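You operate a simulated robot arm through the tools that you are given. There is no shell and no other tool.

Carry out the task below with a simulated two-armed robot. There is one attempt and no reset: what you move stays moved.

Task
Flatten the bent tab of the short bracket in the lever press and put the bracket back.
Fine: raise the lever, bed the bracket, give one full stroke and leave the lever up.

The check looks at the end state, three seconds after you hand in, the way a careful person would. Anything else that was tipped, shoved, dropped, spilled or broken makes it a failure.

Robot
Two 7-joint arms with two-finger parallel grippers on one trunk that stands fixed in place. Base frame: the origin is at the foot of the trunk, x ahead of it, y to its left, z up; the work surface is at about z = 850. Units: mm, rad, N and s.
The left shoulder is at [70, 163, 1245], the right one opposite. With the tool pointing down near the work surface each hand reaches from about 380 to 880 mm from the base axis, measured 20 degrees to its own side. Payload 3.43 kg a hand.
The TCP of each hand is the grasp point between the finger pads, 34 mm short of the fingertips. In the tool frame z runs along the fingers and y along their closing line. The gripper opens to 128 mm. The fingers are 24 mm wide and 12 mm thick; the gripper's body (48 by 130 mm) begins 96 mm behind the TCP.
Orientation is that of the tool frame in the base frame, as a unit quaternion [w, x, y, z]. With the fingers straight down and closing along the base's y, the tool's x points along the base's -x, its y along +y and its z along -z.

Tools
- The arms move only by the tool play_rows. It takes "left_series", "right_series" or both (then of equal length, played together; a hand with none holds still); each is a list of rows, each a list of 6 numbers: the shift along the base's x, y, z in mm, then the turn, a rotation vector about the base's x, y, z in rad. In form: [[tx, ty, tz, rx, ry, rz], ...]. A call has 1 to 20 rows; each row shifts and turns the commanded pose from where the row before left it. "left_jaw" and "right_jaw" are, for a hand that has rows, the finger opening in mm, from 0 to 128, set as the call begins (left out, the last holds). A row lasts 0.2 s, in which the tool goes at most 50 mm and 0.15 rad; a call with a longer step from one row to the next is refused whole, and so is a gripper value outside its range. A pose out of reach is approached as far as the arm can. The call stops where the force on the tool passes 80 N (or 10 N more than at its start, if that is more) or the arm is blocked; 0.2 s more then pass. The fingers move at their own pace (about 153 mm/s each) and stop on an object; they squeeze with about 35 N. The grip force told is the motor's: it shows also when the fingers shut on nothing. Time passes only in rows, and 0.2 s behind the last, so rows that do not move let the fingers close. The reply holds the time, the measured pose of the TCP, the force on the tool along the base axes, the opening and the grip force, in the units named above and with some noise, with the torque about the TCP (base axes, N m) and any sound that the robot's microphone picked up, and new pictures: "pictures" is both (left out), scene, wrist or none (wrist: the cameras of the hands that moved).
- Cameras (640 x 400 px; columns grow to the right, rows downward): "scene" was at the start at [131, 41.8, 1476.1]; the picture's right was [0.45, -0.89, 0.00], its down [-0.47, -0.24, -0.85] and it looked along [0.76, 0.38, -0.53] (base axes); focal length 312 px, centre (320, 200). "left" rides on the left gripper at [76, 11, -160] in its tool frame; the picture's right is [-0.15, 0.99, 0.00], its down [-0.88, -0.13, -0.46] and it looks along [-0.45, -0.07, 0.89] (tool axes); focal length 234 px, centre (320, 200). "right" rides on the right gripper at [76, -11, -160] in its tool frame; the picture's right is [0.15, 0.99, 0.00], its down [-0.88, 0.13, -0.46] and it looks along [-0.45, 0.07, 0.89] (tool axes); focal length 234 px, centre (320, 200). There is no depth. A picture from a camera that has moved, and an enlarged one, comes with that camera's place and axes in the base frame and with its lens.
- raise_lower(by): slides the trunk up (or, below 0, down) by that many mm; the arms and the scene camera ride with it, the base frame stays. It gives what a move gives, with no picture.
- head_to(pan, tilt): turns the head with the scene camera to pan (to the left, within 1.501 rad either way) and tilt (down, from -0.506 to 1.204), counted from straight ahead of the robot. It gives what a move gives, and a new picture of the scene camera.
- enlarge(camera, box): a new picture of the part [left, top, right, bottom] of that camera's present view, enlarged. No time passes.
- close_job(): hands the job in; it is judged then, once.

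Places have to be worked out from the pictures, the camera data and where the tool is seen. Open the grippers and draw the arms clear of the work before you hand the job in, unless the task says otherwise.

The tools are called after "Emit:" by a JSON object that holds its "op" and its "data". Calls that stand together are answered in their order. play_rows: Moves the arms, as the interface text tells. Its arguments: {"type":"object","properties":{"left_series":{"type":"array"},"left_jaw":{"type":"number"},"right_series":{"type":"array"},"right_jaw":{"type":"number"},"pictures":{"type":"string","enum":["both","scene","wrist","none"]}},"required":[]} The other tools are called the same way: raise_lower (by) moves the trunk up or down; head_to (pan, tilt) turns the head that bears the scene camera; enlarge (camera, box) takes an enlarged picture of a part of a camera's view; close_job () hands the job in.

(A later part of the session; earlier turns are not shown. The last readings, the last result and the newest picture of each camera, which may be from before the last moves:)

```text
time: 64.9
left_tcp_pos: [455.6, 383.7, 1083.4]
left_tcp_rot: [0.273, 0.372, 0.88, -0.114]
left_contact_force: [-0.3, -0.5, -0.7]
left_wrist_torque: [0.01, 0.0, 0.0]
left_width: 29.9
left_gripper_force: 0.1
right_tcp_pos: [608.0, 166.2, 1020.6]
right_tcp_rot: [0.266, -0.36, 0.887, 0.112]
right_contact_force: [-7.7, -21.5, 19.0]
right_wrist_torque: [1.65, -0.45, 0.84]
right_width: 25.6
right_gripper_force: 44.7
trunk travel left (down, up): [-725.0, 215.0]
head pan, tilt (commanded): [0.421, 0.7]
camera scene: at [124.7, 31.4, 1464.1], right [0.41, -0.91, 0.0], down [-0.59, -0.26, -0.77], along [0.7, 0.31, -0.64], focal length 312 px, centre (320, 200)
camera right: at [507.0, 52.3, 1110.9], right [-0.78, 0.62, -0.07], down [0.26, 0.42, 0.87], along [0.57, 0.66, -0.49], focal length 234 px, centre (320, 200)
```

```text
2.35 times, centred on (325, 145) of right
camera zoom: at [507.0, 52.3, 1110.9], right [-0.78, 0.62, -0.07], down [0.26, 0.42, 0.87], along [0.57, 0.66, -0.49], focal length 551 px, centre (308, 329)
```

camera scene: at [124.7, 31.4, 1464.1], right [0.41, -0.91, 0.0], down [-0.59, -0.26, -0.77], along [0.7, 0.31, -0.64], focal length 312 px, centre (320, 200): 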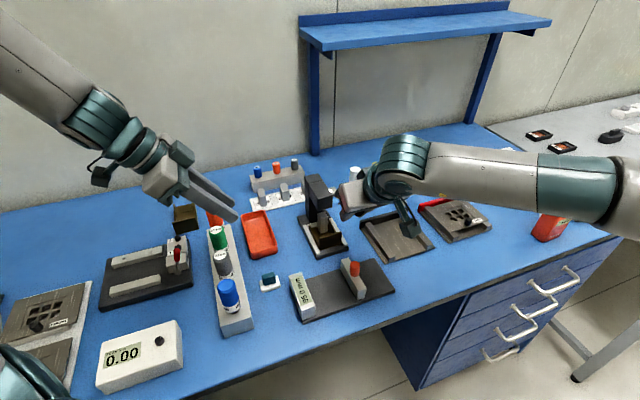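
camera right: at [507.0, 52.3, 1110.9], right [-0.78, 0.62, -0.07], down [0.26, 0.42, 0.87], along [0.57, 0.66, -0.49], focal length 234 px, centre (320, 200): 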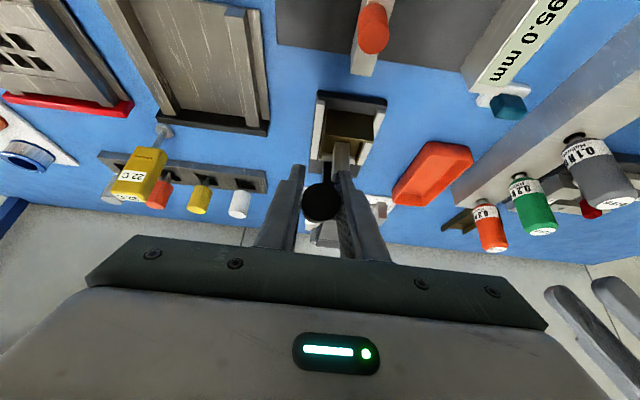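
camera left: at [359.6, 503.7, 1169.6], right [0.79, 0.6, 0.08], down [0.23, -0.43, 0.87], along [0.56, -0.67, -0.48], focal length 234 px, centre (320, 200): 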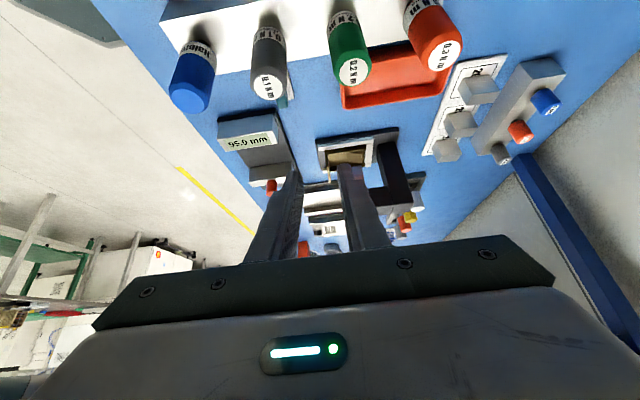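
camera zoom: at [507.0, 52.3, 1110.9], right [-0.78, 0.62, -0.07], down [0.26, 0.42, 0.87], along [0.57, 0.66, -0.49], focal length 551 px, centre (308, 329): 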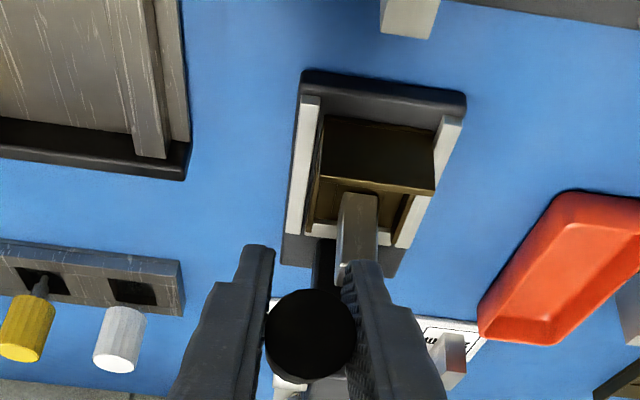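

The ram is just above the tab (lever ≈20°, forces moderate). I proceed with finer steps for the pressing part.

Emit:
{"op": "play_rows", "data": {"right_series": [[-1.7, -1.6, -5.5, 0, 0, 0], [-1.4, -1.4, -5.6, 0, 0, 0], [-1.1, -1.1, -5.5, 0, 0, 0], [-0.9, -0.9, -5.6, 0, 0, 0]], "pictures": "scene"}}

Emit:
{"op": "enlarge", "data": {"camera": "scene", "box": [290, 170, 370, 260]}}

```text
time: 65.9
left_tcp_pos: [453.9, 382.8, 1084.8]
left_tcp_rot: [0.274, 0.372, 0.88, -0.112]
left_contact_force: [-0.7, -0.3, 0.6]
left_wrist_torque: [0.0, 0.01, 0.01]
left_width: 30.0
left_gripper_force: 0.1
right_tcp_pos: [605.5, 162.9, 1010.2]
right_tcp_rot: [0.277, -0.36, 0.884, 0.115]
right_contact_force: [10.7, -18.3, 67.2]
right_wrist_torque: [0.01, 0.45, 1.08]
right_width: 25.8
right_gripper_force: 44.9
trunk travel left (down, up): [-725.0, 215.0]
head pan, tilt (commanded): [0.421, 0.7]
camera scene: at [122.8, 30.8, 1465.1], right [0.41, -0.91, 0.0], down [-0.58, -0.26, -0.77], along [0.7, 0.31, -0.64], focal length 312 px, centre (320, 200)
```

scene: 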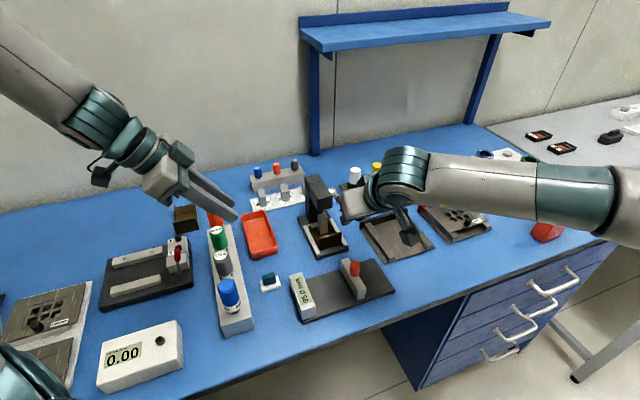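

```text
4.44 times, centred on (330, 215) of scene
camera zoom: at [122.8, 30.8, 1465.1], right [0.41, -0.91, 0.0], down [-0.58, -0.26, -0.77], along [0.7, 0.31, -0.64], focal length 1387 px, centre (276, 133)
```

zoom: 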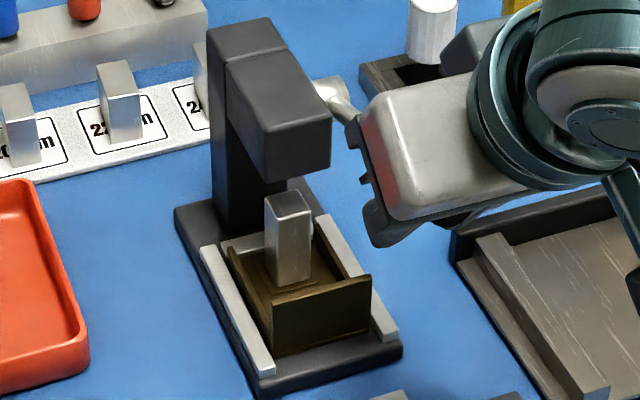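

Now the ram presses the tab: 67 N vertical with a 20 N side load. I relieve the side load by shifting the hand 2.5 mm to the right and press slightly further.

Emit:
{"op": "play_rows", "data": {"right_series": [[1.0, -1.0, 0, 0, 0, 0], [0.8, -0.8, 0, 0, 0, 0], [0, 0, 0, 0, 0, 0]], "pictures": "none"}}

Emit:
{"op": "play_rows", "data": {"right_series": [[0, 0, -1.5, 0, 0, 0], [0, 0, 0, 0, 0, 0]], "pictures": "none"}}

```text
time: 66.7
left_tcp_pos: [453.9, 384.0, 1083.9]
left_tcp_rot: [0.275, 0.371, 0.88, -0.112]
left_contact_force: [0.1, 0.0, -0.7]
left_wrist_torque: [-0.01, -0.02, -0.02]
left_width: 29.9
left_gripper_force: 0.0
right_tcp_pos: [605.2, 164.0, 1008.8]
right_tcp_rot: [0.276, -0.361, 0.883, 0.116]
right_contact_force: [8.6, -10.1, 67.8]
right_wrist_torque: [0.18, 0.22, 0.76]
right_width: 26.0
right_gripper_force: 45.3
trunk travel left (down, up): [-725.0, 215.0]
head pan, tilt (commanded): [0.421, 0.7]
```

```text
time: 67.3
left_tcp_pos: [454.3, 385.3, 1084.8]
left_tcp_rot: [0.275, 0.372, 0.88, -0.113]
left_contact_force: [0.2, -0.5, -0.3]
left_wrist_torque: [-0.01, 0.03, 0.0]
left_width: 29.9
left_gripper_force: 0.0
right_tcp_pos: [606.5, 164.7, 1009.4]
right_tcp_rot: [0.277, -0.361, 0.883, 0.116]
right_contact_force: [9.2, -5.6, 73.2]
right_wrist_torque: [0.03, 0.36, 0.85]
right_width: 25.6
right_gripper_force: 45.1
trunk travel left (down, up): [-725.0, 215.0]
head pan, tilt (commanded): [0.421, 0.7]
```

The hand is stiffly held at z≈1009 with 73 N. I look closely at the ram and tab to judge how far the stroke has gone.

Emit:
{"op": "enlarge", "data": {"camera": "right", "box": [295, 60, 395, 180]}}

Emit:
{"op": "enlarge", "data": {"camera": "scene", "box": [300, 195, 350, 250]}}

Emit:
{"op": "enlarge", "data": {"camera": "left", "box": [300, 110, 400, 220]}}

```text
3.33 times, centred on (345, 120) of right
camera zoom: at [503.8, 48.7, 1096.7], right [-0.78, 0.62, -0.08], down [0.24, 0.41, 0.88], along [0.58, 0.67, -0.47], focal length 781 px, centre (237, 467)
```

zoom: 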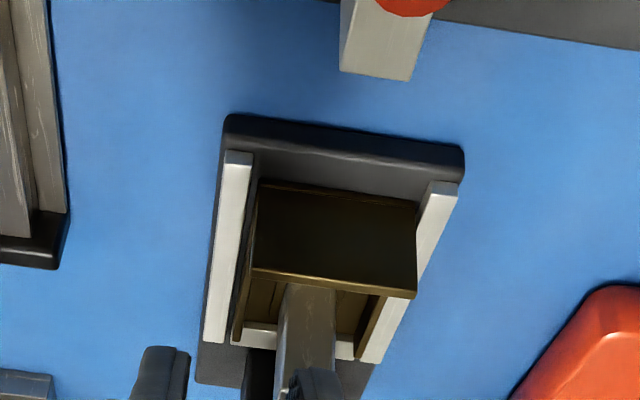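

```text
7.27 times, centred on (325, 222) of scene
camera zoom: at [121.7, 32.5, 1464.6], right [0.41, -0.91, 0.0], down [-0.58, -0.26, -0.77], along [0.7, 0.31, -0.64], focal length 2270 px, centre (284, 36)
```

zoom: 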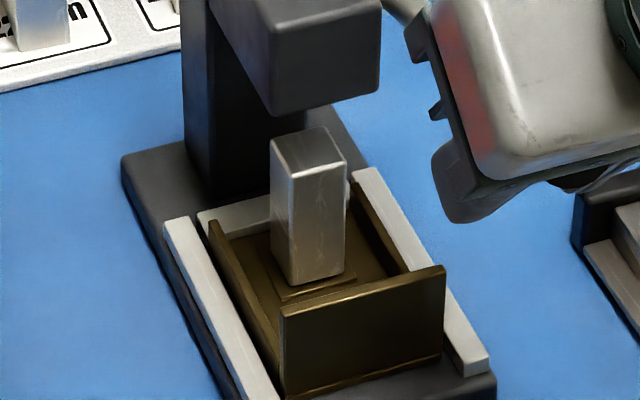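

```text
3.64 times, centred on (350, 165) of left
camera zoom: at [355.3, 500.9, 1172.5], right [0.79, 0.6, 0.09], down [0.23, -0.43, 0.87], along [0.57, -0.67, -0.48], focal length 852 px, centre (211, 327)
```

zoom: 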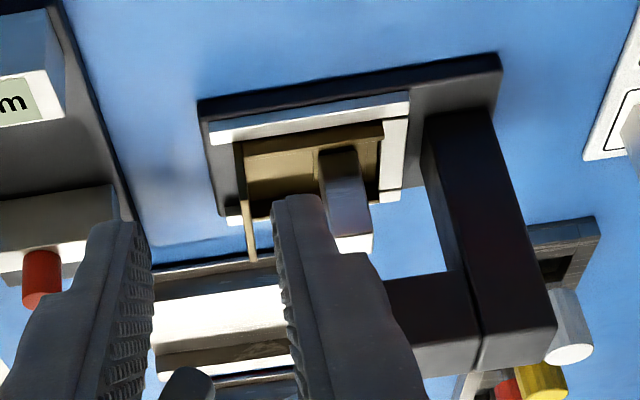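

The tab now looks flush like the long bracket's. To be sure it's the bottom of the stroke, I press a little harder and see whether anything still gives.

Emit:
{"op": "play_rows", "data": {"right_series": [[0, 0, -1.2, 0, 0, 0], [0, 0, -0.8, 0, 0, 0], [0, 0, 0, 0, 0, 0]], "pictures": "none"}}

Emit:
{"op": "enlarge", "data": {"camera": "scene", "box": [300, 195, 350, 250]}}

```text
time: 68.1
left_tcp_pos: [452.9, 384.0, 1083.7]
left_tcp_rot: [0.274, 0.372, 0.88, -0.113]
left_contact_force: [0.3, -0.2, 0.0]
left_wrist_torque: [0.0, 0.0, -0.02]
left_width: 30.2
left_gripper_force: 0.0
right_tcp_pos: [605.3, 164.5, 1008.0]
right_tcp_rot: [0.277, -0.361, 0.883, 0.116]
right_contact_force: [8.0, -5.1, 72.8]
right_wrist_torque: [0.06, 0.38, 0.79]
right_width: 25.6
right_gripper_force: 45.3
trunk travel left (down, up): [-725.0, 215.0]
head pan, tilt (commanded): [0.421, 0.7]
```

```text
7.27 times, centred on (325, 222) of scene
camera zoom: at [121.3, 32.8, 1464.6], right [0.41, -0.91, 0.0], down [-0.58, -0.26, -0.77], along [0.7, 0.31, -0.64], focal length 2270 px, centre (284, 36)
```

zoom: 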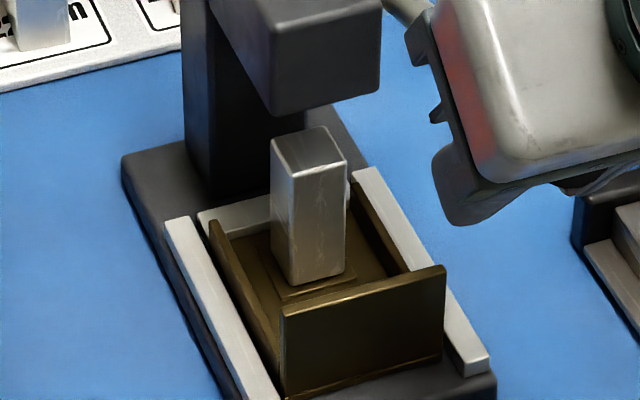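

The force stays at 73 N while I commanded 2 mm more — either the lever gave a bit or the pads are starting to slip on the knob. I check the knob in the right wrist view.

Emit:
{"op": "enlarge", "data": {"camera": "right", "box": [240, 120, 400, 260]}}

```text
2.86 times, centred on (320, 190) of right
camera zoom: at [503.6, 48.7, 1095.6], right [-0.78, 0.62, -0.08], down [0.24, 0.41, 0.88], along [0.58, 0.67, -0.47], focal length 669 px, centre (320, 229)
```

zoom: 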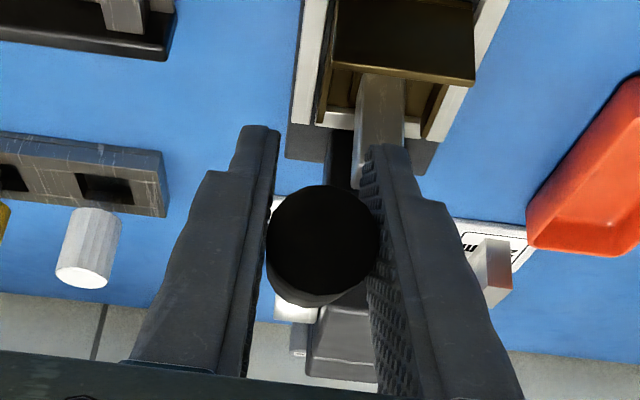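

The pads may have slipped a few mm, so to guarantee a full stroke I'll finish by pushing on the knob's top with closed fingertips (same stroke, lever not raised). First I unload, open, and withdraw along the finger axis.

Emit:
{"op": "play_rows", "data": {"right_series": [[0, 0, 4, 0, 0, 0], [0, 0, 4, 0, 0, 0], [0, 0, 3, 0, 0, 0], [0, 0, 0, 0, 0, 0]], "pictures": "none"}}

Emit:
{"op": "play_rows", "data": {"right_series": [[0, 0, 0, 0, 0, 0], [0, 0, 0, 0, 0, 0]], "right_jaw": 64, "pictures": "wrist"}}

Emit:
{"op": "enlarge", "data": {"camera": "right", "box": [240, 100, 400, 260]}}

Emit:
{"op": "enlarge", "data": {"camera": "scene", "box": [300, 195, 350, 250]}}

```text
time: 69.1
left_tcp_pos: [456.2, 386.9, 1081.4]
left_tcp_rot: [0.273, 0.372, 0.88, -0.114]
left_contact_force: [0.5, 0.2, 0.2]
left_wrist_torque: [-0.01, 0.05, -0.02]
left_width: 29.9
left_gripper_force: 0.1
right_tcp_pos: [604.0, 163.8, 1008.0]
right_tcp_rot: [0.268, -0.361, 0.886, 0.113]
right_contact_force: [8.3, 5.5, 33.1]
right_wrist_torque: [0.85, -0.21, 0.66]
right_width: 25.5
right_gripper_force: 45.2
trunk travel left (down, up): [-725.0, 215.0]
head pan, tilt (commanded): [0.421, 0.7]
```

```text
time: 69.7
left_tcp_pos: [457.8, 387.2, 1080.0]
left_tcp_rot: [0.273, 0.371, 0.881, -0.114]
left_contact_force: [0.3, -0.9, 0.3]
left_wrist_torque: [-0.02, 0.0, 0.02]
left_width: 30.0
left_gripper_force: 0.1
right_tcp_pos: [604.1, 163.8, 1003.5]
right_tcp_rot: [0.265, -0.361, 0.887, 0.112]
right_contact_force: [-0.4, -0.1, 1.3]
right_wrist_torque: [-0.01, 0.0, 0.01]
right_width: 63.9
right_gripper_force: 0.0
trunk travel left (down, up): [-725.0, 215.0]
head pan, tilt (commanded): [0.421, 0.7]
camera right: at [505.4, 48.5, 1095.3], right [-0.78, 0.62, -0.07], down [0.26, 0.43, 0.87], along [0.57, 0.66, -0.49], focal length 234 px, centre (320, 200)
```

right: 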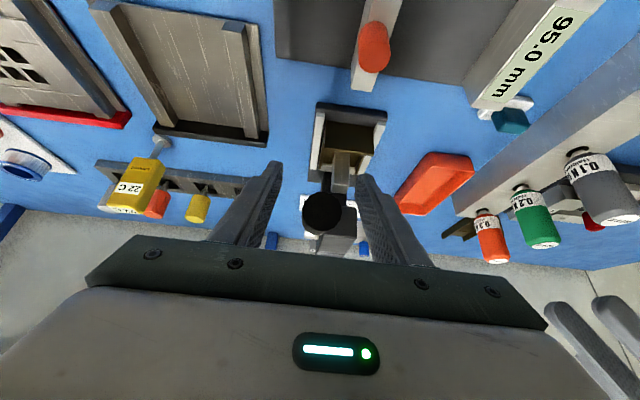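

```text
2.50 times, centred on (320, 180) of right
camera zoom: at [505.4, 48.5, 1095.3], right [-0.78, 0.62, -0.07], down [0.26, 0.43, 0.87], along [0.57, 0.66, -0.49], focal length 585 px, centre (320, 250)
```

zoom: 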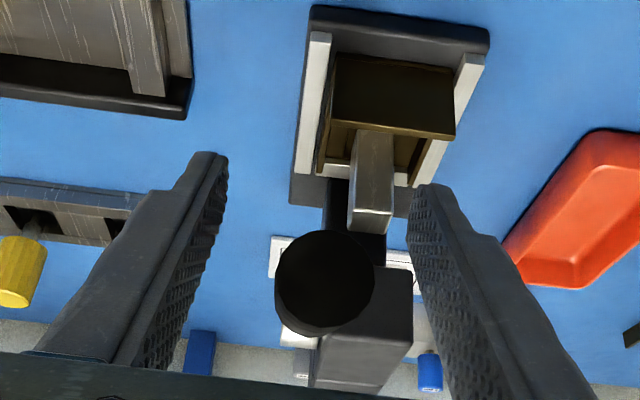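

```text
7.27 times, centred on (325, 222) of scene
camera zoom: at [127.7, 35.8, 1463.6], right [0.41, -0.91, 0.0], down [-0.59, -0.26, -0.77], along [0.7, 0.31, -0.64], focal length 2270 px, centre (284, 36)
```

zoom: 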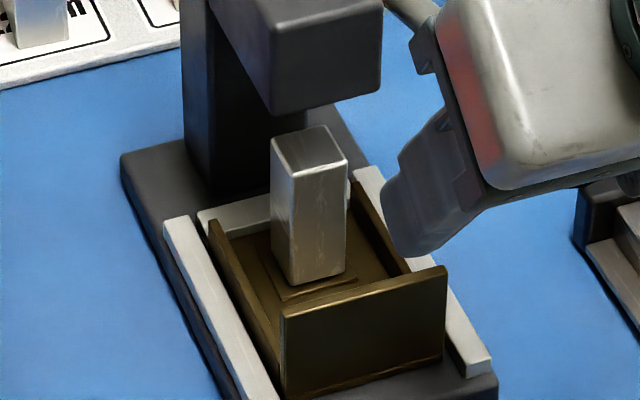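

The lever stays about 20° up, so it may not have reached bottom. I want a clear side view of the tab: I lift the left hand a bit and open its jaws wide to see between them.

Emit:
{"op": "play_rows", "data": {"left_series": [[10, -10, 20, 0, 0, 0], [15, -15, 20, 0, 0, 0], [15, -15, 10, 0, 0, 0], [0, 0, 0, 0, 0, 0]], "left_jaw": 120, "pictures": "wrist"}}

Emit:
{"op": "enlarge", "data": {"camera": "left", "box": [290, 90, 410, 210]}}

```text
time: 70.7
left_tcp_pos: [500.8, 344.4, 1132.0]
left_tcp_rot: [0.272, 0.371, 0.88, -0.114]
left_contact_force: [-0.8, 0.6, 0.2]
left_wrist_torque: [0.03, -0.02, 0.02]
left_width: 120.1
left_gripper_force: 0.0
right_tcp_pos: [605.4, 163.4, 1004.5]
right_tcp_rot: [0.266, -0.361, 0.887, 0.113]
right_contact_force: [0.5, 0.0, 0.2]
right_wrist_torque: [-0.02, 0.01, -0.02]
right_width: 63.7
right_gripper_force: 0.1
trunk travel left (down, up): [-725.0, 215.0]
head pan, tilt (commanded): [0.421, 0.7]
camera left: at [403.7, 461.3, 1220.5], right [0.79, 0.6, 0.08], down [0.23, -0.43, 0.87], along [0.56, -0.67, -0.48], focal length 234 px, centre (320, 200)
```

left: 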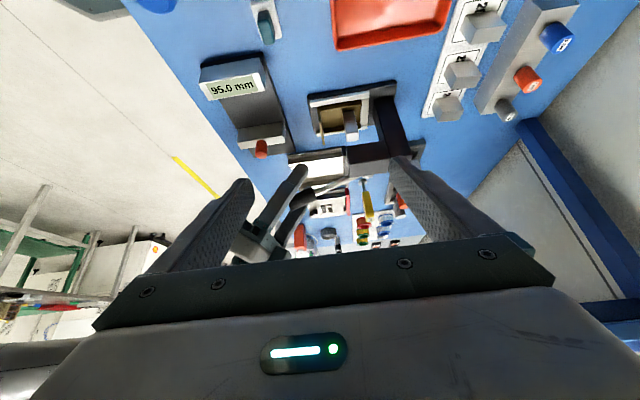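

```text
3.33 times, centred on (350, 150) of left
camera zoom: at [403.7, 461.3, 1220.5], right [0.79, 0.6, 0.08], down [0.23, -0.43, 0.87], along [0.56, -0.67, -0.48], focal length 781 px, centre (220, 367)
```

zoom: 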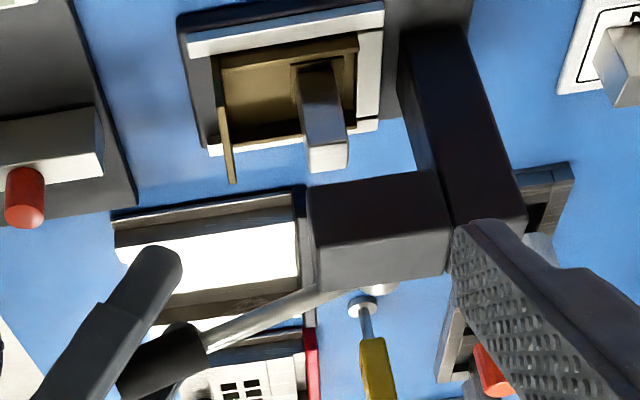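

A nice side view. I zoom in on the ram and tab.

Emit:
{"op": "enlarge", "data": {"camera": "left", "box": [310, 90, 370, 145]}}

Emit:
{"op": "enlarge", "data": {"camera": "left", "box": [285, 140, 385, 220]}}

```text
7.27 times, centred on (340, 118) of left
camera zoom: at [403.7, 461.3, 1220.5], right [0.79, 0.6, 0.08], down [0.23, -0.43, 0.87], along [0.56, -0.67, -0.48], focal length 1703 px, centre (174, 800)
```

zoom: 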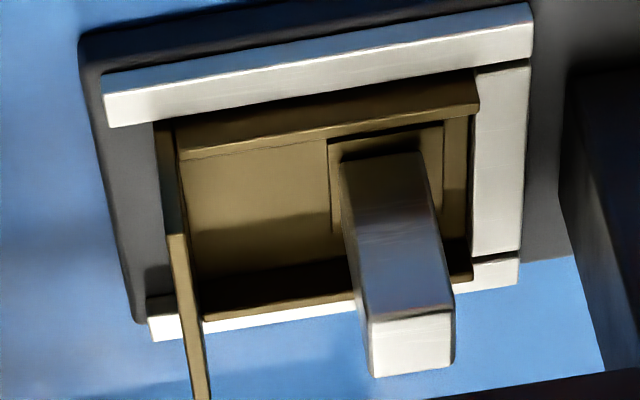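

```text
5.00 times, centred on (335, 180) of left
camera zoom: at [403.7, 461.3, 1220.5], right [0.79, 0.6, 0.08], down [0.23, -0.43, 0.87], along [0.56, -0.67, -0.48], focal length 1171 px, centre (245, 300)
```

zoom: 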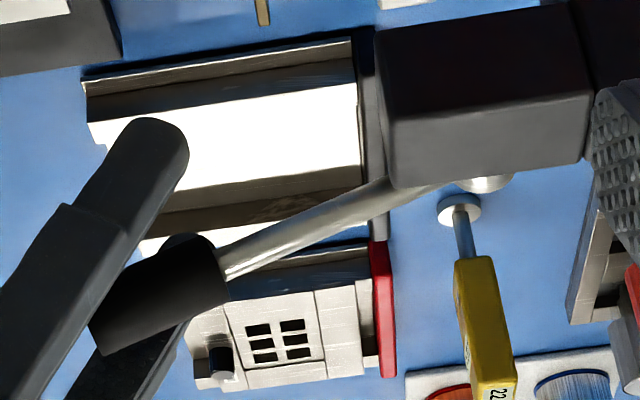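

From this side the tab's edge is exactly parallel to the floor and flange lines — it is flat, with the ram resting on it, so the ram has bottomed. Before raising, I re-seat the right hand on the knob (its axis is ~15 mm above my TCP) and grip it.

Emit:
{"op": "play_rows", "data": {"right_series": [[0, 0, 8, 0, 0, 0], [0, 0, 7, 0, 0, 0], [0, 0, 0, 0, 0, 0]], "pictures": "wrist"}}

Emit:
{"op": "enlarge", "data": {"camera": "right", "box": [240, 100, 400, 260]}}

Emit:
{"op": "enlarge", "data": {"camera": "left", "box": [265, 140, 385, 240]}}

```text
time: 71.5
left_tcp_pos: [501.5, 345.6, 1131.8]
left_tcp_rot: [0.273, 0.371, 0.88, -0.115]
left_contact_force: [0.9, 0.3, 0.3]
left_wrist_torque: [-0.03, 0.02, 0.01]
left_width: 120.2
left_gripper_force: 0.0
right_tcp_pos: [608.2, 162.8, 1018.6]
right_tcp_rot: [0.265, -0.361, 0.887, 0.113]
right_contact_force: [-0.4, 0.3, -0.3]
right_wrist_torque: [-0.03, 0.02, 0.03]
right_width: 64.2
right_gripper_force: 0.1
trunk travel left (down, up): [-725.0, 215.0]
head pan, tilt (commanded): [0.421, 0.7]
camera right: at [507.3, 48.5, 1110.3], right [-0.78, 0.62, -0.07], down [0.26, 0.43, 0.87], along [0.57, 0.66, -0.49], focal length 234 px, centre (320, 200)
```

right: 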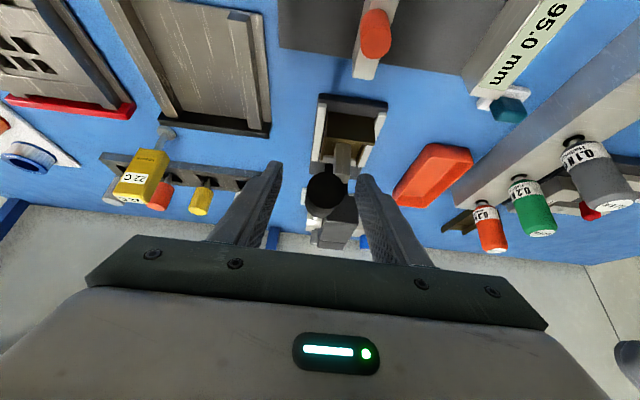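

```text
2.50 times, centred on (320, 180) of right
camera zoom: at [507.3, 48.5, 1110.3], right [-0.78, 0.62, -0.07], down [0.26, 0.43, 0.87], along [0.57, 0.66, -0.49], focal length 585 px, centre (320, 250)
```

zoom: 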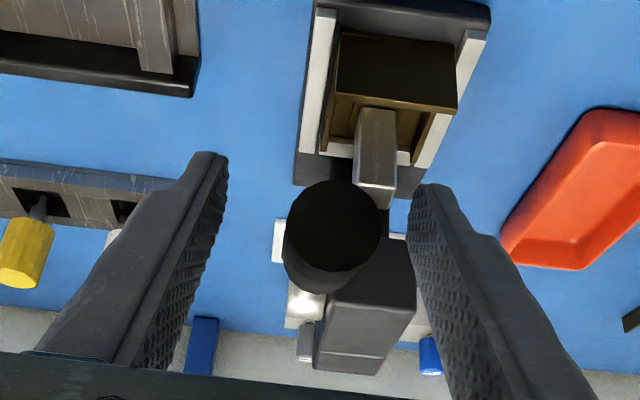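

```text
4.00 times, centred on (325, 190) of left
camera zoom: at [404.1, 461.5, 1220.0], right [0.79, 0.6, 0.08], down [0.23, -0.43, 0.87], along [0.56, -0.67, -0.48], focal length 937 px, centre (300, 240)
```

zoom: 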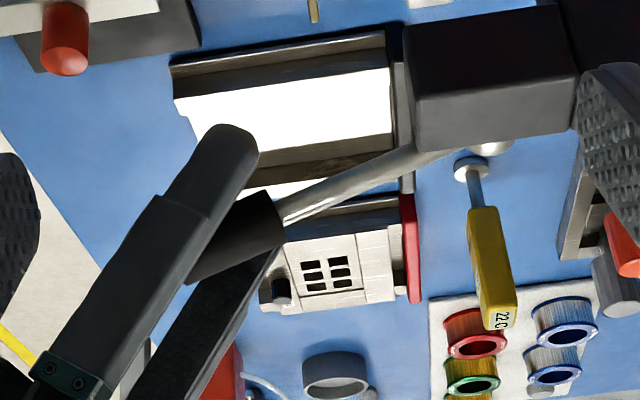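

Before raising, I verify flatness at higher zoom while the ram is still down.

Emit:
{"op": "enlarge", "data": {"camera": "left", "box": [325, 92, 361, 122]}}

Emit:
{"op": "enlarge", "data": {"camera": "right", "box": [310, 95, 370, 150]}}

```text
13.33 times, centred on (343, 107) of left
camera zoom: at [404.1, 461.5, 1220.0], right [0.79, 0.6, 0.08], down [0.23, -0.43, 0.87], along [0.56, -0.67, -0.48], focal length 3122 px, centre (13, 1440)
```

zoom: 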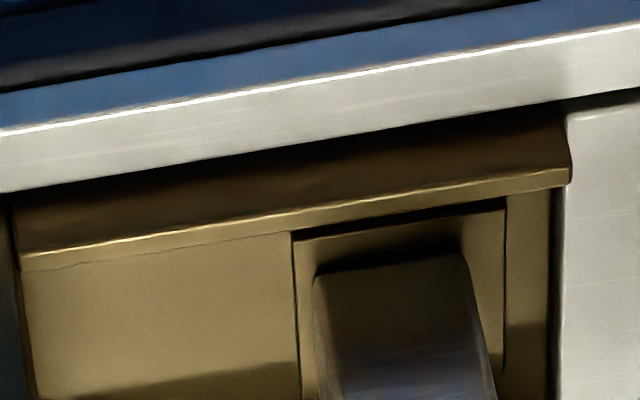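

```text
7.27 times, centred on (340, 122) of right
camera zoom: at [507.3, 48.5, 1110.3], right [-0.78, 0.62, -0.07], down [0.26, 0.43, 0.87], along [0.57, 0.66, -0.49], focal length 1703 px, centre (174, 764)
```

zoom: 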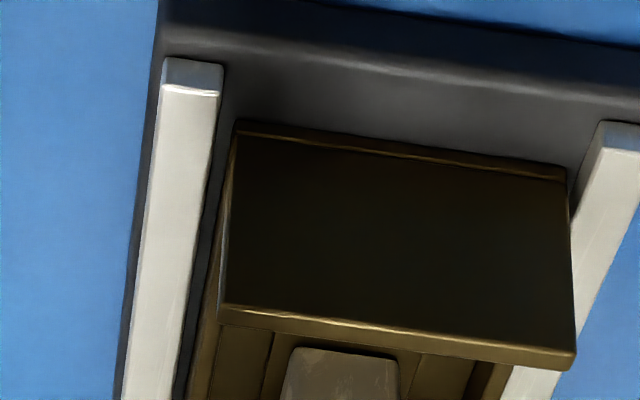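

The tab's edge runs parallel to the floor line (within ~0.5°): it is flat. I centre the right fingers on the knob and grip it to raise the lever.

Emit:
{"op": "play_rows", "data": {"right_series": [[-1.0, 1.1, 0, 0, 0, 0], [0, 0, 0, 0, 0, 0]], "pictures": "none"}}

Emit:
{"op": "play_rows", "data": {"right_series": [[0, 0, 0, 0, 0, 0], [0, 0, 0, 0, 0, 0], [0, 0, 0, 0, 0, 0]], "right_jaw": 0, "pictures": "none"}}

```text
time: 72.1
left_tcp_pos: [500.8, 344.7, 1130.0]
left_tcp_rot: [0.272, 0.372, 0.88, -0.115]
left_contact_force: [0.3, 0.5, 0.5]
left_wrist_torque: [0.03, 0.0, 0.01]
left_width: 120.1
left_gripper_force: 0.0
right_tcp_pos: [607.2, 163.2, 1018.2]
right_tcp_rot: [0.266, -0.361, 0.887, 0.112]
right_contact_force: [-0.7, 1.7, 0.1]
right_wrist_torque: [-0.01, -0.02, -0.02]
right_width: 64.0
right_gripper_force: 0.1
trunk travel left (down, up): [-725.0, 215.0]
head pan, tilt (commanded): [0.421, 0.7]
```

```text
time: 72.9
left_tcp_pos: [500.7, 344.7, 1131.3]
left_tcp_rot: [0.273, 0.371, 0.88, -0.115]
left_contact_force: [0.3, 0.3, 0.1]
left_wrist_torque: [0.01, 0.0, -0.02]
left_width: 120.1
left_gripper_force: 0.1
right_tcp_pos: [605.8, 163.5, 1017.8]
right_tcp_rot: [0.266, -0.361, 0.887, 0.112]
right_contact_force: [-1.9, 0.8, -0.3]
right_wrist_torque: [0.32, 0.26, 1.17]
right_width: 25.8
right_gripper_force: 45.0
trunk travel left (down, up): [-725.0, 215.0]
head pan, tilt (commanded): [0.421, 0.7]
```

With a fresh, centred grip I press down once more within the same stroke to confirm the lever is really at the bottom.

Emit:
{"op": "play_rows", "data": {"right_series": [[0, 0, -3, 0, 0, 0], [0, 0, -3, 0, 0, 0], [0, 0, -3, 0, 0, 0], [0, 0, -2, 0, 0, 0], [0, 0, 0, 0, 0, 0]], "pictures": "none"}}

Emit:
{"op": "enlarge", "data": {"camera": "left", "box": [325, 92, 361, 122]}}

```text
time: 74.1
left_tcp_pos: [496.6, 343.0, 1134.9]
left_tcp_rot: [0.273, 0.372, 0.88, -0.113]
left_contact_force: [0.0, 0.5, 0.3]
left_wrist_torque: [0.02, -0.03, 0.02]
left_width: 120.2
left_gripper_force: 0.1
right_tcp_pos: [605.4, 163.0, 1017.9]
right_tcp_rot: [0.273, -0.36, 0.885, 0.115]
right_contact_force: [5.1, -4.6, 56.3]
right_wrist_torque: [0.09, 0.22, 1.21]
right_width: 25.8
right_gripper_force: 44.9
trunk travel left (down, up): [-725.0, 215.0]
head pan, tilt (commanded): [0.421, 0.7]
```

```text
13.33 times, centred on (343, 107) of left
camera zoom: at [399.7, 459.3, 1222.9], right [0.79, 0.6, 0.09], down [0.23, -0.43, 0.87], along [0.57, -0.67, -0.48], focal length 3122 px, centre (13, 1440)
```

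zoom: 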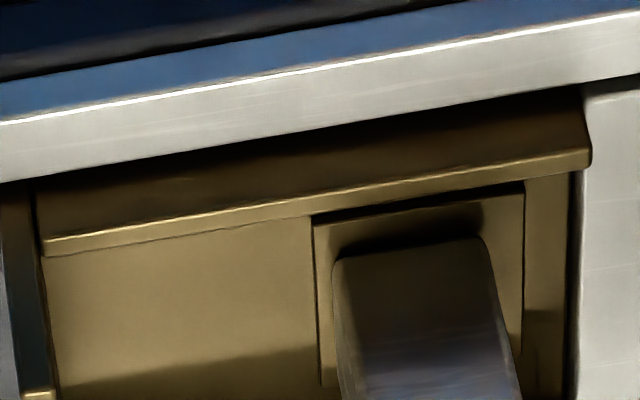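

No further movement at 56 N: the stroke is complete. I take the load off and start raising the lever along the arc.

Emit:
{"op": "play_rows", "data": {"right_series": [[0, 0, 5.5, 0, 0, 0], [0, 0, 5.5, 0, 0, 0], [3.0, 2.9, 11.1, 0, 0, 0], [3.5, 3.4, 10.4, 0, 0, 0], [4.1, 4.0, 10, 0, 0, 0], [4.65, 4.55, 9.5, 0, 0, 0], [5.15, 5.0, 9, 0, 0, 0]], "pictures": "scene"}}

Emit:
{"op": "enlarge", "data": {"camera": "scene", "box": [290, 150, 370, 260]}}

```text
time: 75.7
left_tcp_pos: [501.0, 344.5, 1131.2]
left_tcp_rot: [0.272, 0.371, 0.88, -0.115]
left_contact_force: [0.1, 0.3, 0.4]
left_wrist_torque: [-0.02, -0.01, 0.01]
left_width: 119.9
left_gripper_force: 0.0
right_tcp_pos: [626.1, 185.7, 1069.0]
right_tcp_rot: [0.265, -0.361, 0.887, 0.113]
right_contact_force: [-11.5, 0.0, -12.9]
right_wrist_torque: [-0.86, 1.57, 1.03]
right_width: 26.0
right_gripper_force: 44.9
trunk travel left (down, up): [-725.0, 215.0]
head pan, tilt (commanded): [0.421, 0.7]
camera scene: at [128.4, 36.5, 1463.7], right [0.41, -0.91, 0.0], down [-0.59, -0.26, -0.76], along [0.7, 0.31, -0.64], focal length 312 px, centre (320, 200)
```

scene: 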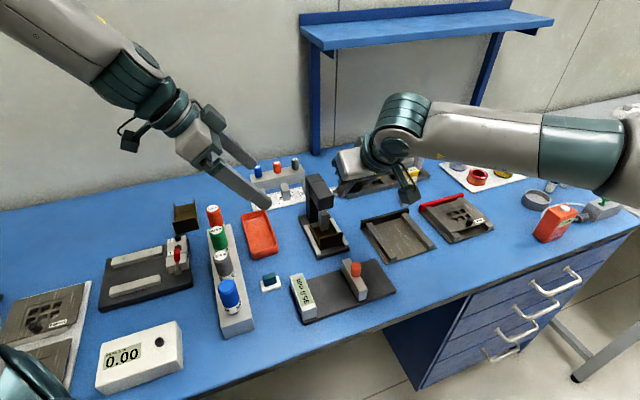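

```text
3.64 times, centred on (330, 205) of scene
camera zoom: at [128.4, 36.5, 1463.7], right [0.41, -0.91, 0.0], down [-0.59, -0.26, -0.76], along [0.7, 0.31, -0.64], focal length 1135 px, centre (284, 182)
```

zoom: 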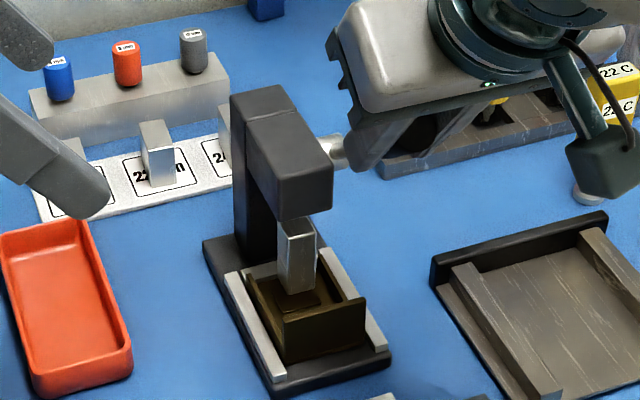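

Rising smoothly with the ram lifting off the now-flat tab. I continue to the top.

Emit:
{"op": "play_rows", "data": {"right_series": [[5.65, 5.5, 8.3, 0, 0, 0], [6.15, 6.0, 7.7, 0, 0, 0], [6.6, 6.4, 7, 0, 0, 0], [6.9, 6.7, 6.2, 0, 0, 0], [7.3, 7.1, 5.4, 0, 0, 0]], "pictures": "none"}}

Emit:
{"op": "play_rows", "data": {"right_series": [[7.5, 7.3, 4.4, 0, 0, 0], [7.6, 7.4, 3.6, 0, 0, 0], [6, 5.9, 2.0, 0, 0, 0]], "pictures": "both"}}

Emit:
{"op": "enlarge", "data": {"camera": "scene", "box": [280, 110, 390, 260]}}

```text
time: 76.9
left_tcp_pos: [500.1, 346.7, 1131.0]
left_tcp_rot: [0.274, 0.371, 0.88, -0.115]
left_contact_force: [-0.2, 0.2, -0.3]
left_wrist_torque: [-0.02, -0.03, 0.01]
left_width: 120.2
left_gripper_force: 0.1
right_tcp_pos: [659.5, 217.5, 1103.7]
right_tcp_rot: [0.266, -0.361, 0.887, 0.111]
right_contact_force: [-13.0, 2.1, -17.1]
right_wrist_torque: [-1.86, 0.41, -0.88]
right_width: 25.9
right_gripper_force: 44.8
trunk travel left (down, up): [-725.0, 215.0]
head pan, tilt (commanded): [0.421, 0.7]
```

```text
time: 77.7
left_tcp_pos: [502.7, 345.8, 1130.3]
left_tcp_rot: [0.273, 0.371, 0.88, -0.116]
left_contact_force: [0.0, 0.5, 0.2]
left_wrist_torque: [-0.03, -0.05, 0.0]
left_width: 120.5
left_gripper_force: 0.1
right_tcp_pos: [679.2, 238.9, 1115.3]
right_tcp_rot: [0.265, -0.361, 0.887, 0.111]
right_contact_force: [-11.5, 1.2, -20.1]
right_wrist_torque: [-1.77, 0.01, -0.63]
right_width: 26.1
right_gripper_force: 44.7
trunk travel left (down, up): [-725.0, 215.0]
head pan, tilt (commanded): [0.421, 0.7]
camera scene: at [129.2, 38.0, 1463.5], right [0.41, -0.91, 0.0], down [-0.59, -0.26, -0.76], along [0.7, 0.31, -0.65], focal length 312 px, centre (320, 200)
camera right: at [580.0, 124.7, 1205.6], right [-0.78, 0.62, -0.07], down [0.26, 0.43, 0.87], along [0.57, 0.66, -0.49], focal length 234 px, centre (320, 200)
```

scene: 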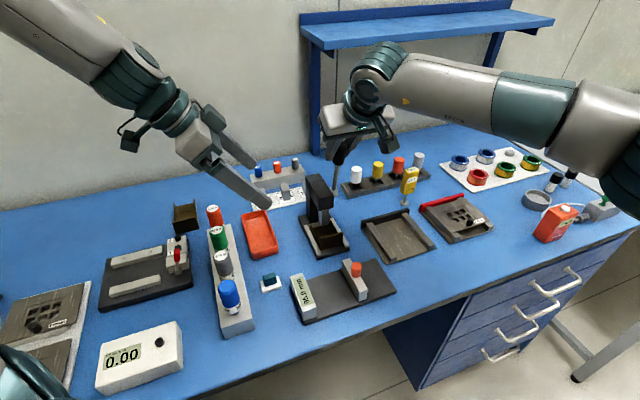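
right: 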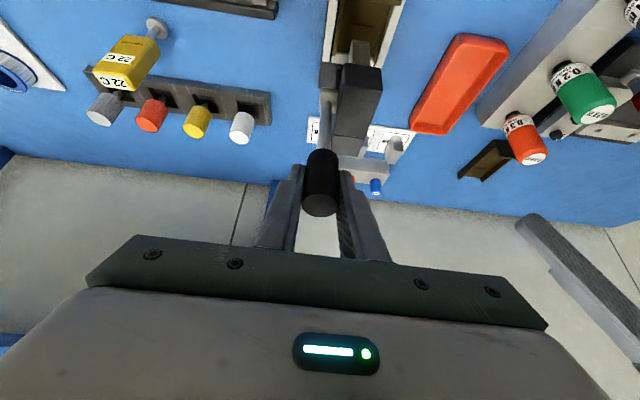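

```text
2.67 times, centred on (335, 185) of scene
camera zoom: at [129.2, 38.0, 1463.5], right [0.41, -0.91, 0.0], down [-0.59, -0.26, -0.76], along [0.7, 0.31, -0.65], focal length 832 px, centre (280, 240)
```

zoom: 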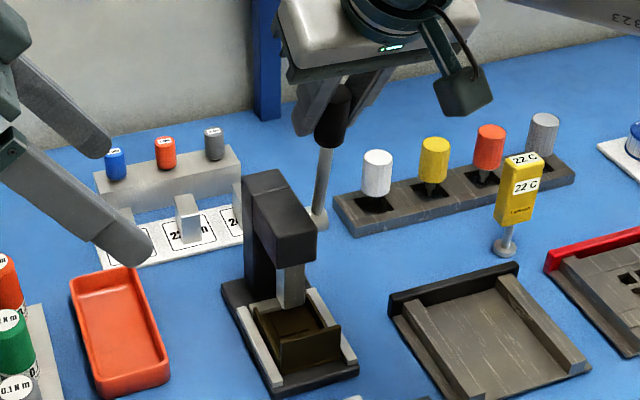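

Nearly at the top. I continue gently to the upper stop.

Emit:
{"op": "play_rows", "data": {"right_series": [[4, 3.9, 1.0, 0, 0, 0], [4, 3.9, 0.8, 0, 0, 0], [3, 2.9, 0.5, 0, 0, 0]], "pictures": "none"}}

```text
time: 78.5
left_tcp_pos: [496.7, 342.7, 1134.3]
left_tcp_rot: [0.274, 0.371, 0.88, -0.112]
left_contact_force: [0.5, -1.3, 0.1]
left_wrist_torque: [0.0, -0.01, -0.02]
left_width: 119.9
left_gripper_force: 0.0
right_tcp_pos: [682.9, 242.5, 1116.2]
right_tcp_rot: [0.262, -0.362, 0.888, 0.111]
right_contact_force: [-50.5, -31.7, -31.9]
right_wrist_torque: [-0.28, -0.9, -0.05]
right_width: 25.8
right_gripper_force: 45.2
trunk travel left (down, up): [-725.0, 215.0]
head pan, tilt (commanded): [0.421, 0.7]
```

The upper stop is reached (67 N). I ease off, release, and withdraw the right hand the same way as before.

Emit:
{"op": "play_rows", "data": {"right_series": [[-4, -3.9, 2, 0, 0, 0], [-3, -2.9, 2, 0, 0, 0], [0, 0, 0, 0, 0, 0]], "pictures": "none"}}

Emit:
{"op": "play_rows", "data": {"right_series": [[0, 0, 0, 0, 0, 0], [0, 0, 0, 0, 0, 0]], "right_jaw": 70, "pictures": "wrist"}}

Emit:
{"op": "enlarge", "data": {"camera": "right", "box": [250, 60, 400, 220]}}

```text
time: 79.3
left_tcp_pos: [501.2, 346.7, 1130.6]
left_tcp_rot: [0.273, 0.369, 0.881, -0.115]
left_contact_force: [-0.4, 0.2, -0.4]
left_wrist_torque: [0.0, -0.01, 0.0]
left_width: 120.0
left_gripper_force: 0.0
right_tcp_pos: [684.0, 242.9, 1115.2]
right_tcp_rot: [0.261, -0.361, 0.888, 0.112]
right_contact_force: [-24.4, 1.7, -44.4]
right_wrist_torque: [-0.24, -1.32, 0.05]
right_width: 25.6
right_gripper_force: 44.7
trunk travel left (down, up): [-725.0, 215.0]
head pan, tilt (commanded): [0.421, 0.7]
```

```text
time: 79.9
left_tcp_pos: [501.7, 346.0, 1130.4]
left_tcp_rot: [0.273, 0.371, 0.88, -0.115]
left_contact_force: [-0.4, 0.3, 0.0]
left_wrist_torque: [-0.01, 0.01, 0.01]
left_width: 120.0
left_gripper_force: 0.0
right_tcp_pos: [685.2, 242.0, 1121.6]
right_tcp_rot: [0.266, -0.362, 0.887, 0.113]
right_contact_force: [0.2, 0.6, 0.5]
right_wrist_torque: [-0.07, 0.0, -0.02]
right_width: 70.0
right_gripper_force: 0.0
trunk travel left (down, up): [-725.0, 215.0]
head pan, tilt (commanded): [0.421, 0.7]
camera right: at [585.4, 127.5, 1212.9], right [-0.78, 0.62, -0.07], down [0.26, 0.42, 0.87], along [0.57, 0.66, -0.49], focal length 234 px, centre (320, 200)
```

right: 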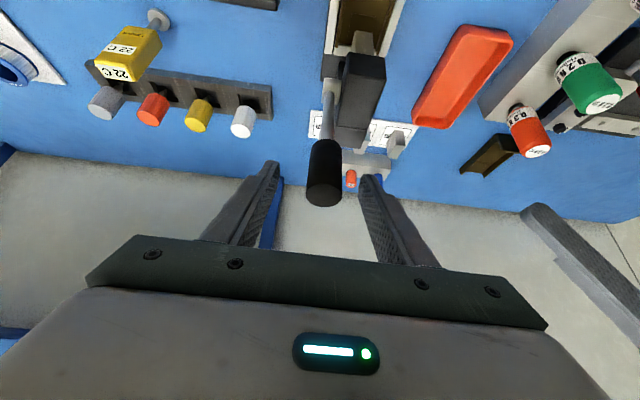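

```text
2.50 times, centred on (325, 140) of right
camera zoom: at [585.4, 127.5, 1212.9], right [-0.78, 0.62, -0.07], down [0.26, 0.42, 0.87], along [0.57, 0.66, -0.49], focal length 585 px, centre (308, 350)
```

zoom: 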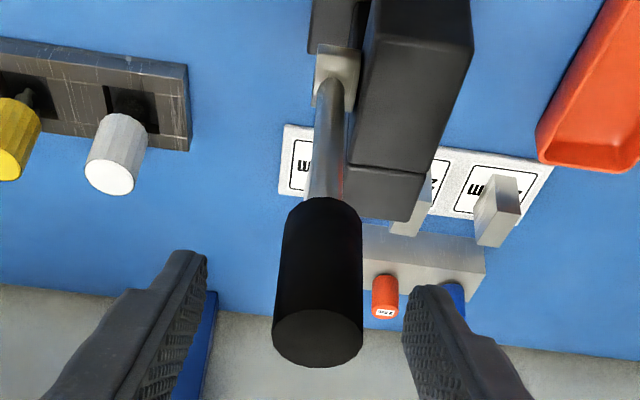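

The lever stands up on its own. I withdraw the right hand back to its observing place.

Emit:
{"op": "play_rows", "data": {"right_series": [[-16, -15, 33, 0, 0, 0], [-16, -15, 33, 0, 0, 0], [-16, -15, 33, 0, 0, 0], [-20, -40, 0, 0, 0, 0], [-20, -40, 0, 0, 0, 0], [-20, -40, 0, 0, 0, 0], [-20, -40, 0, 0, 0, 0], [-20, -40, 0, 0, 0, 0], [-20, -40, 0, 0, 0, 0.108], [-20, -40, 0, 0, 0, 0.108]], "right_jaw": 128, "pictures": "both"}}

Emit:
{"op": "enlarge", "data": {"camera": "scene", "box": [290, 130, 370, 260]}}

Emit:
{"op": "enlarge", "data": {"camera": "left", "box": [310, 80, 370, 145]}}

Emit:
{"op": "enlarge", "data": {"camera": "right", "box": [310, 110, 380, 180]}}

```text
time: 82.1
left_tcp_pos: [500.5, 342.0, 1131.9]
left_tcp_rot: [0.272, 0.372, 0.881, -0.113]
left_contact_force: [-0.4, 0.3, 0.2]
left_wrist_torque: [0.06, 0.01, 0.04]
left_width: 120.1
left_gripper_force: 0.1
right_tcp_pos: [497.0, -87.3, 1216.4]
right_tcp_rot: [0.253, -0.455, 0.842, 0.142]
right_contact_force: [-0.7, -0.2, -0.6]
right_wrist_torque: [0.0, -0.01, -0.01]
right_width: 128.1
right_gripper_force: 0.0
trunk travel left (down, up): [-725.0, 215.0]
head pan, tilt (commanded): [0.421, 0.7]
camera scene: at [127.9, 32.7, 1463.9], right [0.41, -0.91, 0.0], down [-0.59, -0.26, -0.77], along [0.7, 0.31, -0.64], focal length 312 px, centre (320, 200)
camera right: at [423.8, -220.2, 1306.8], right [-0.9, 0.44, -0.07], down [0.16, 0.47, 0.87], along [0.42, 0.77, -0.49], focal length 234 px, centre (320, 200)
```

scene: 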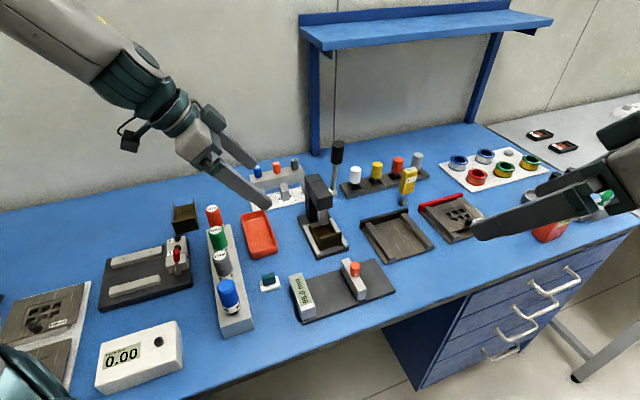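
right: 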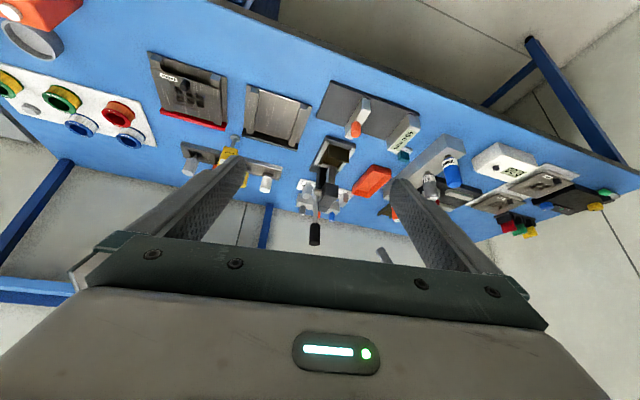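

```text
3.08 times, centred on (330, 195) of scene
camera zoom: at [127.9, 32.7, 1463.9], right [0.41, -0.91, 0.0], down [-0.59, -0.26, -0.77], along [0.7, 0.31, -0.64], focal length 960 px, centre (289, 215)
```

zoom: 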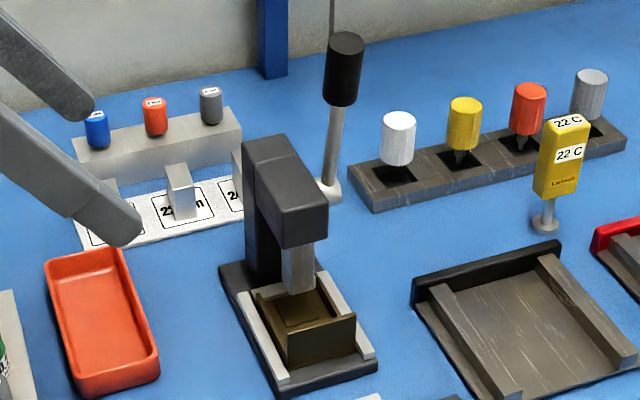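

```text
6.15 times, centred on (340, 112) of left
camera zoom: at [403.2, 458.9, 1221.4], right [0.79, 0.6, 0.09], down [0.23, -0.43, 0.87], along [0.56, -0.67, -0.48], focal length 1441 px, centre (197, 738)
```

zoom: 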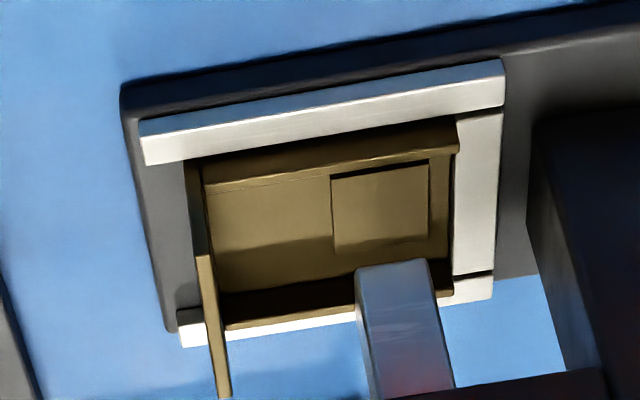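

```text
5.71 times, centred on (345, 145) of right
camera zoom: at [423.8, -220.2, 1306.8], right [-0.9, 0.44, -0.07], down [0.16, 0.47, 0.87], along [0.42, 0.77, -0.49], focal length 1338 px, centre (177, 514)
```

zoom: 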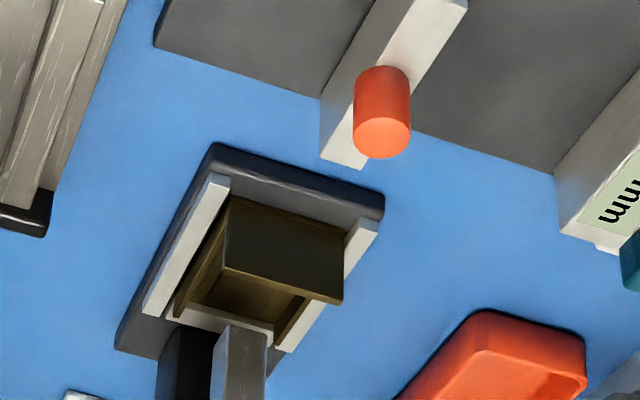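

The tab is flat and the lever is up with the ram retracted. Now the left hand returns along its own exit path (jaws 32) to a point above the bracket's wall for a check.

Emit:
{"op": "play_rows", "data": {"left_series": [[0, 0, 0, 0, 0, 0], [15, -15, -28, 0, 0, 0], [20, -20, -37, 0, 0, 0], [20, -20, -37, 0, 0, 0], [19, -19, -37, 0, 0, 0], [10, -10, -20.6, 0, 0, 0], [0, 0, 0, 0, 0, 0]], "left_jaw": 32, "pictures": "wrist"}}

Emit:
{"op": "enlarge", "data": {"camera": "left", "box": [260, 70, 430, 220]}}

Emit:
{"op": "enlarge", "data": {"camera": "right", "box": [290, 110, 410, 210]}}

```text
time: 83.7
left_tcp_pos: [583.3, 260.1, 972.9]
left_tcp_rot: [0.273, 0.371, 0.88, -0.114]
left_contact_force: [0.7, -0.5, -0.2]
left_wrist_torque: [0.0, -0.02, 0.0]
left_width: 32.1
left_gripper_force: 0.0
right_tcp_pos: [496.7, -85.2, 1215.5]
right_tcp_rot: [0.252, -0.454, 0.843, 0.141]
right_contact_force: [-0.4, -0.5, -0.6]
right_wrist_torque: [0.02, -0.02, -0.02]
right_width: 127.8
right_gripper_force: 0.0
trunk travel left (down, up): [-725.0, 215.0]
head pan, tilt (commanded): [0.421, 0.7]
camera left: at [485.4, 377.4, 1061.8], right [0.79, 0.6, 0.08], down [0.23, -0.43, 0.87], along [0.56, -0.67, -0.48], focal length 234 px, centre (320, 200)
```

left: 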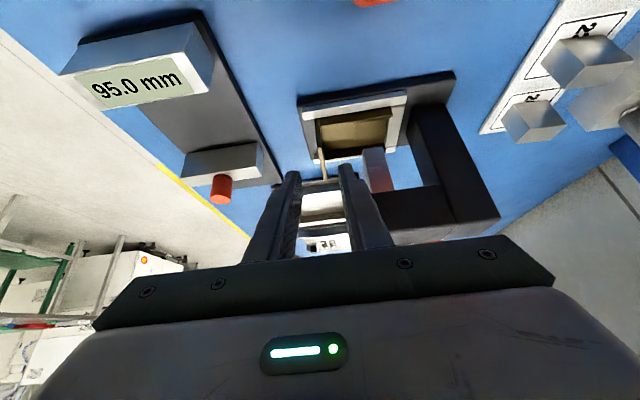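

```text
2.67 times, centred on (345, 145) of left
camera zoom: at [485.4, 377.4, 1061.8], right [0.79, 0.6, 0.08], down [0.23, -0.43, 0.87], along [0.56, -0.67, -0.48], focal length 624 px, centre (253, 347)
```

zoom: 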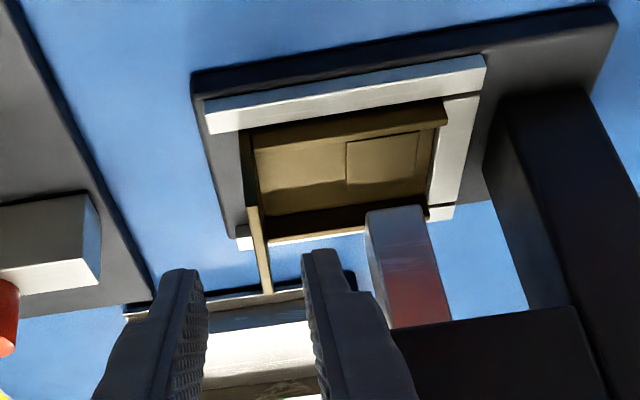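

```text
4.00 times, centred on (350, 160) of right
camera zoom: at [424.1, -217.2, 1307.2], right [-0.89, 0.44, -0.07], down [0.16, 0.47, 0.87], along [0.42, 0.76, -0.49], focal length 937 px, centre (200, 360)
```

zoom: 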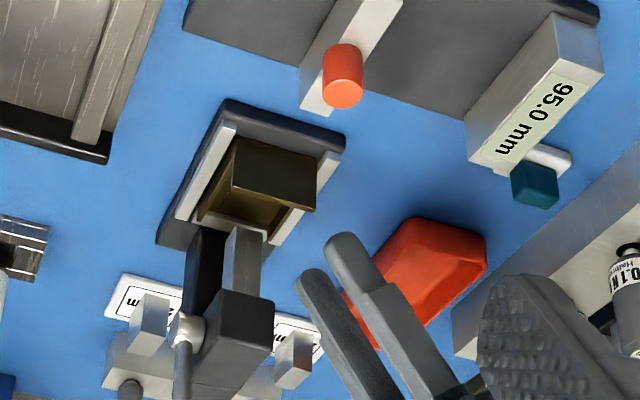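

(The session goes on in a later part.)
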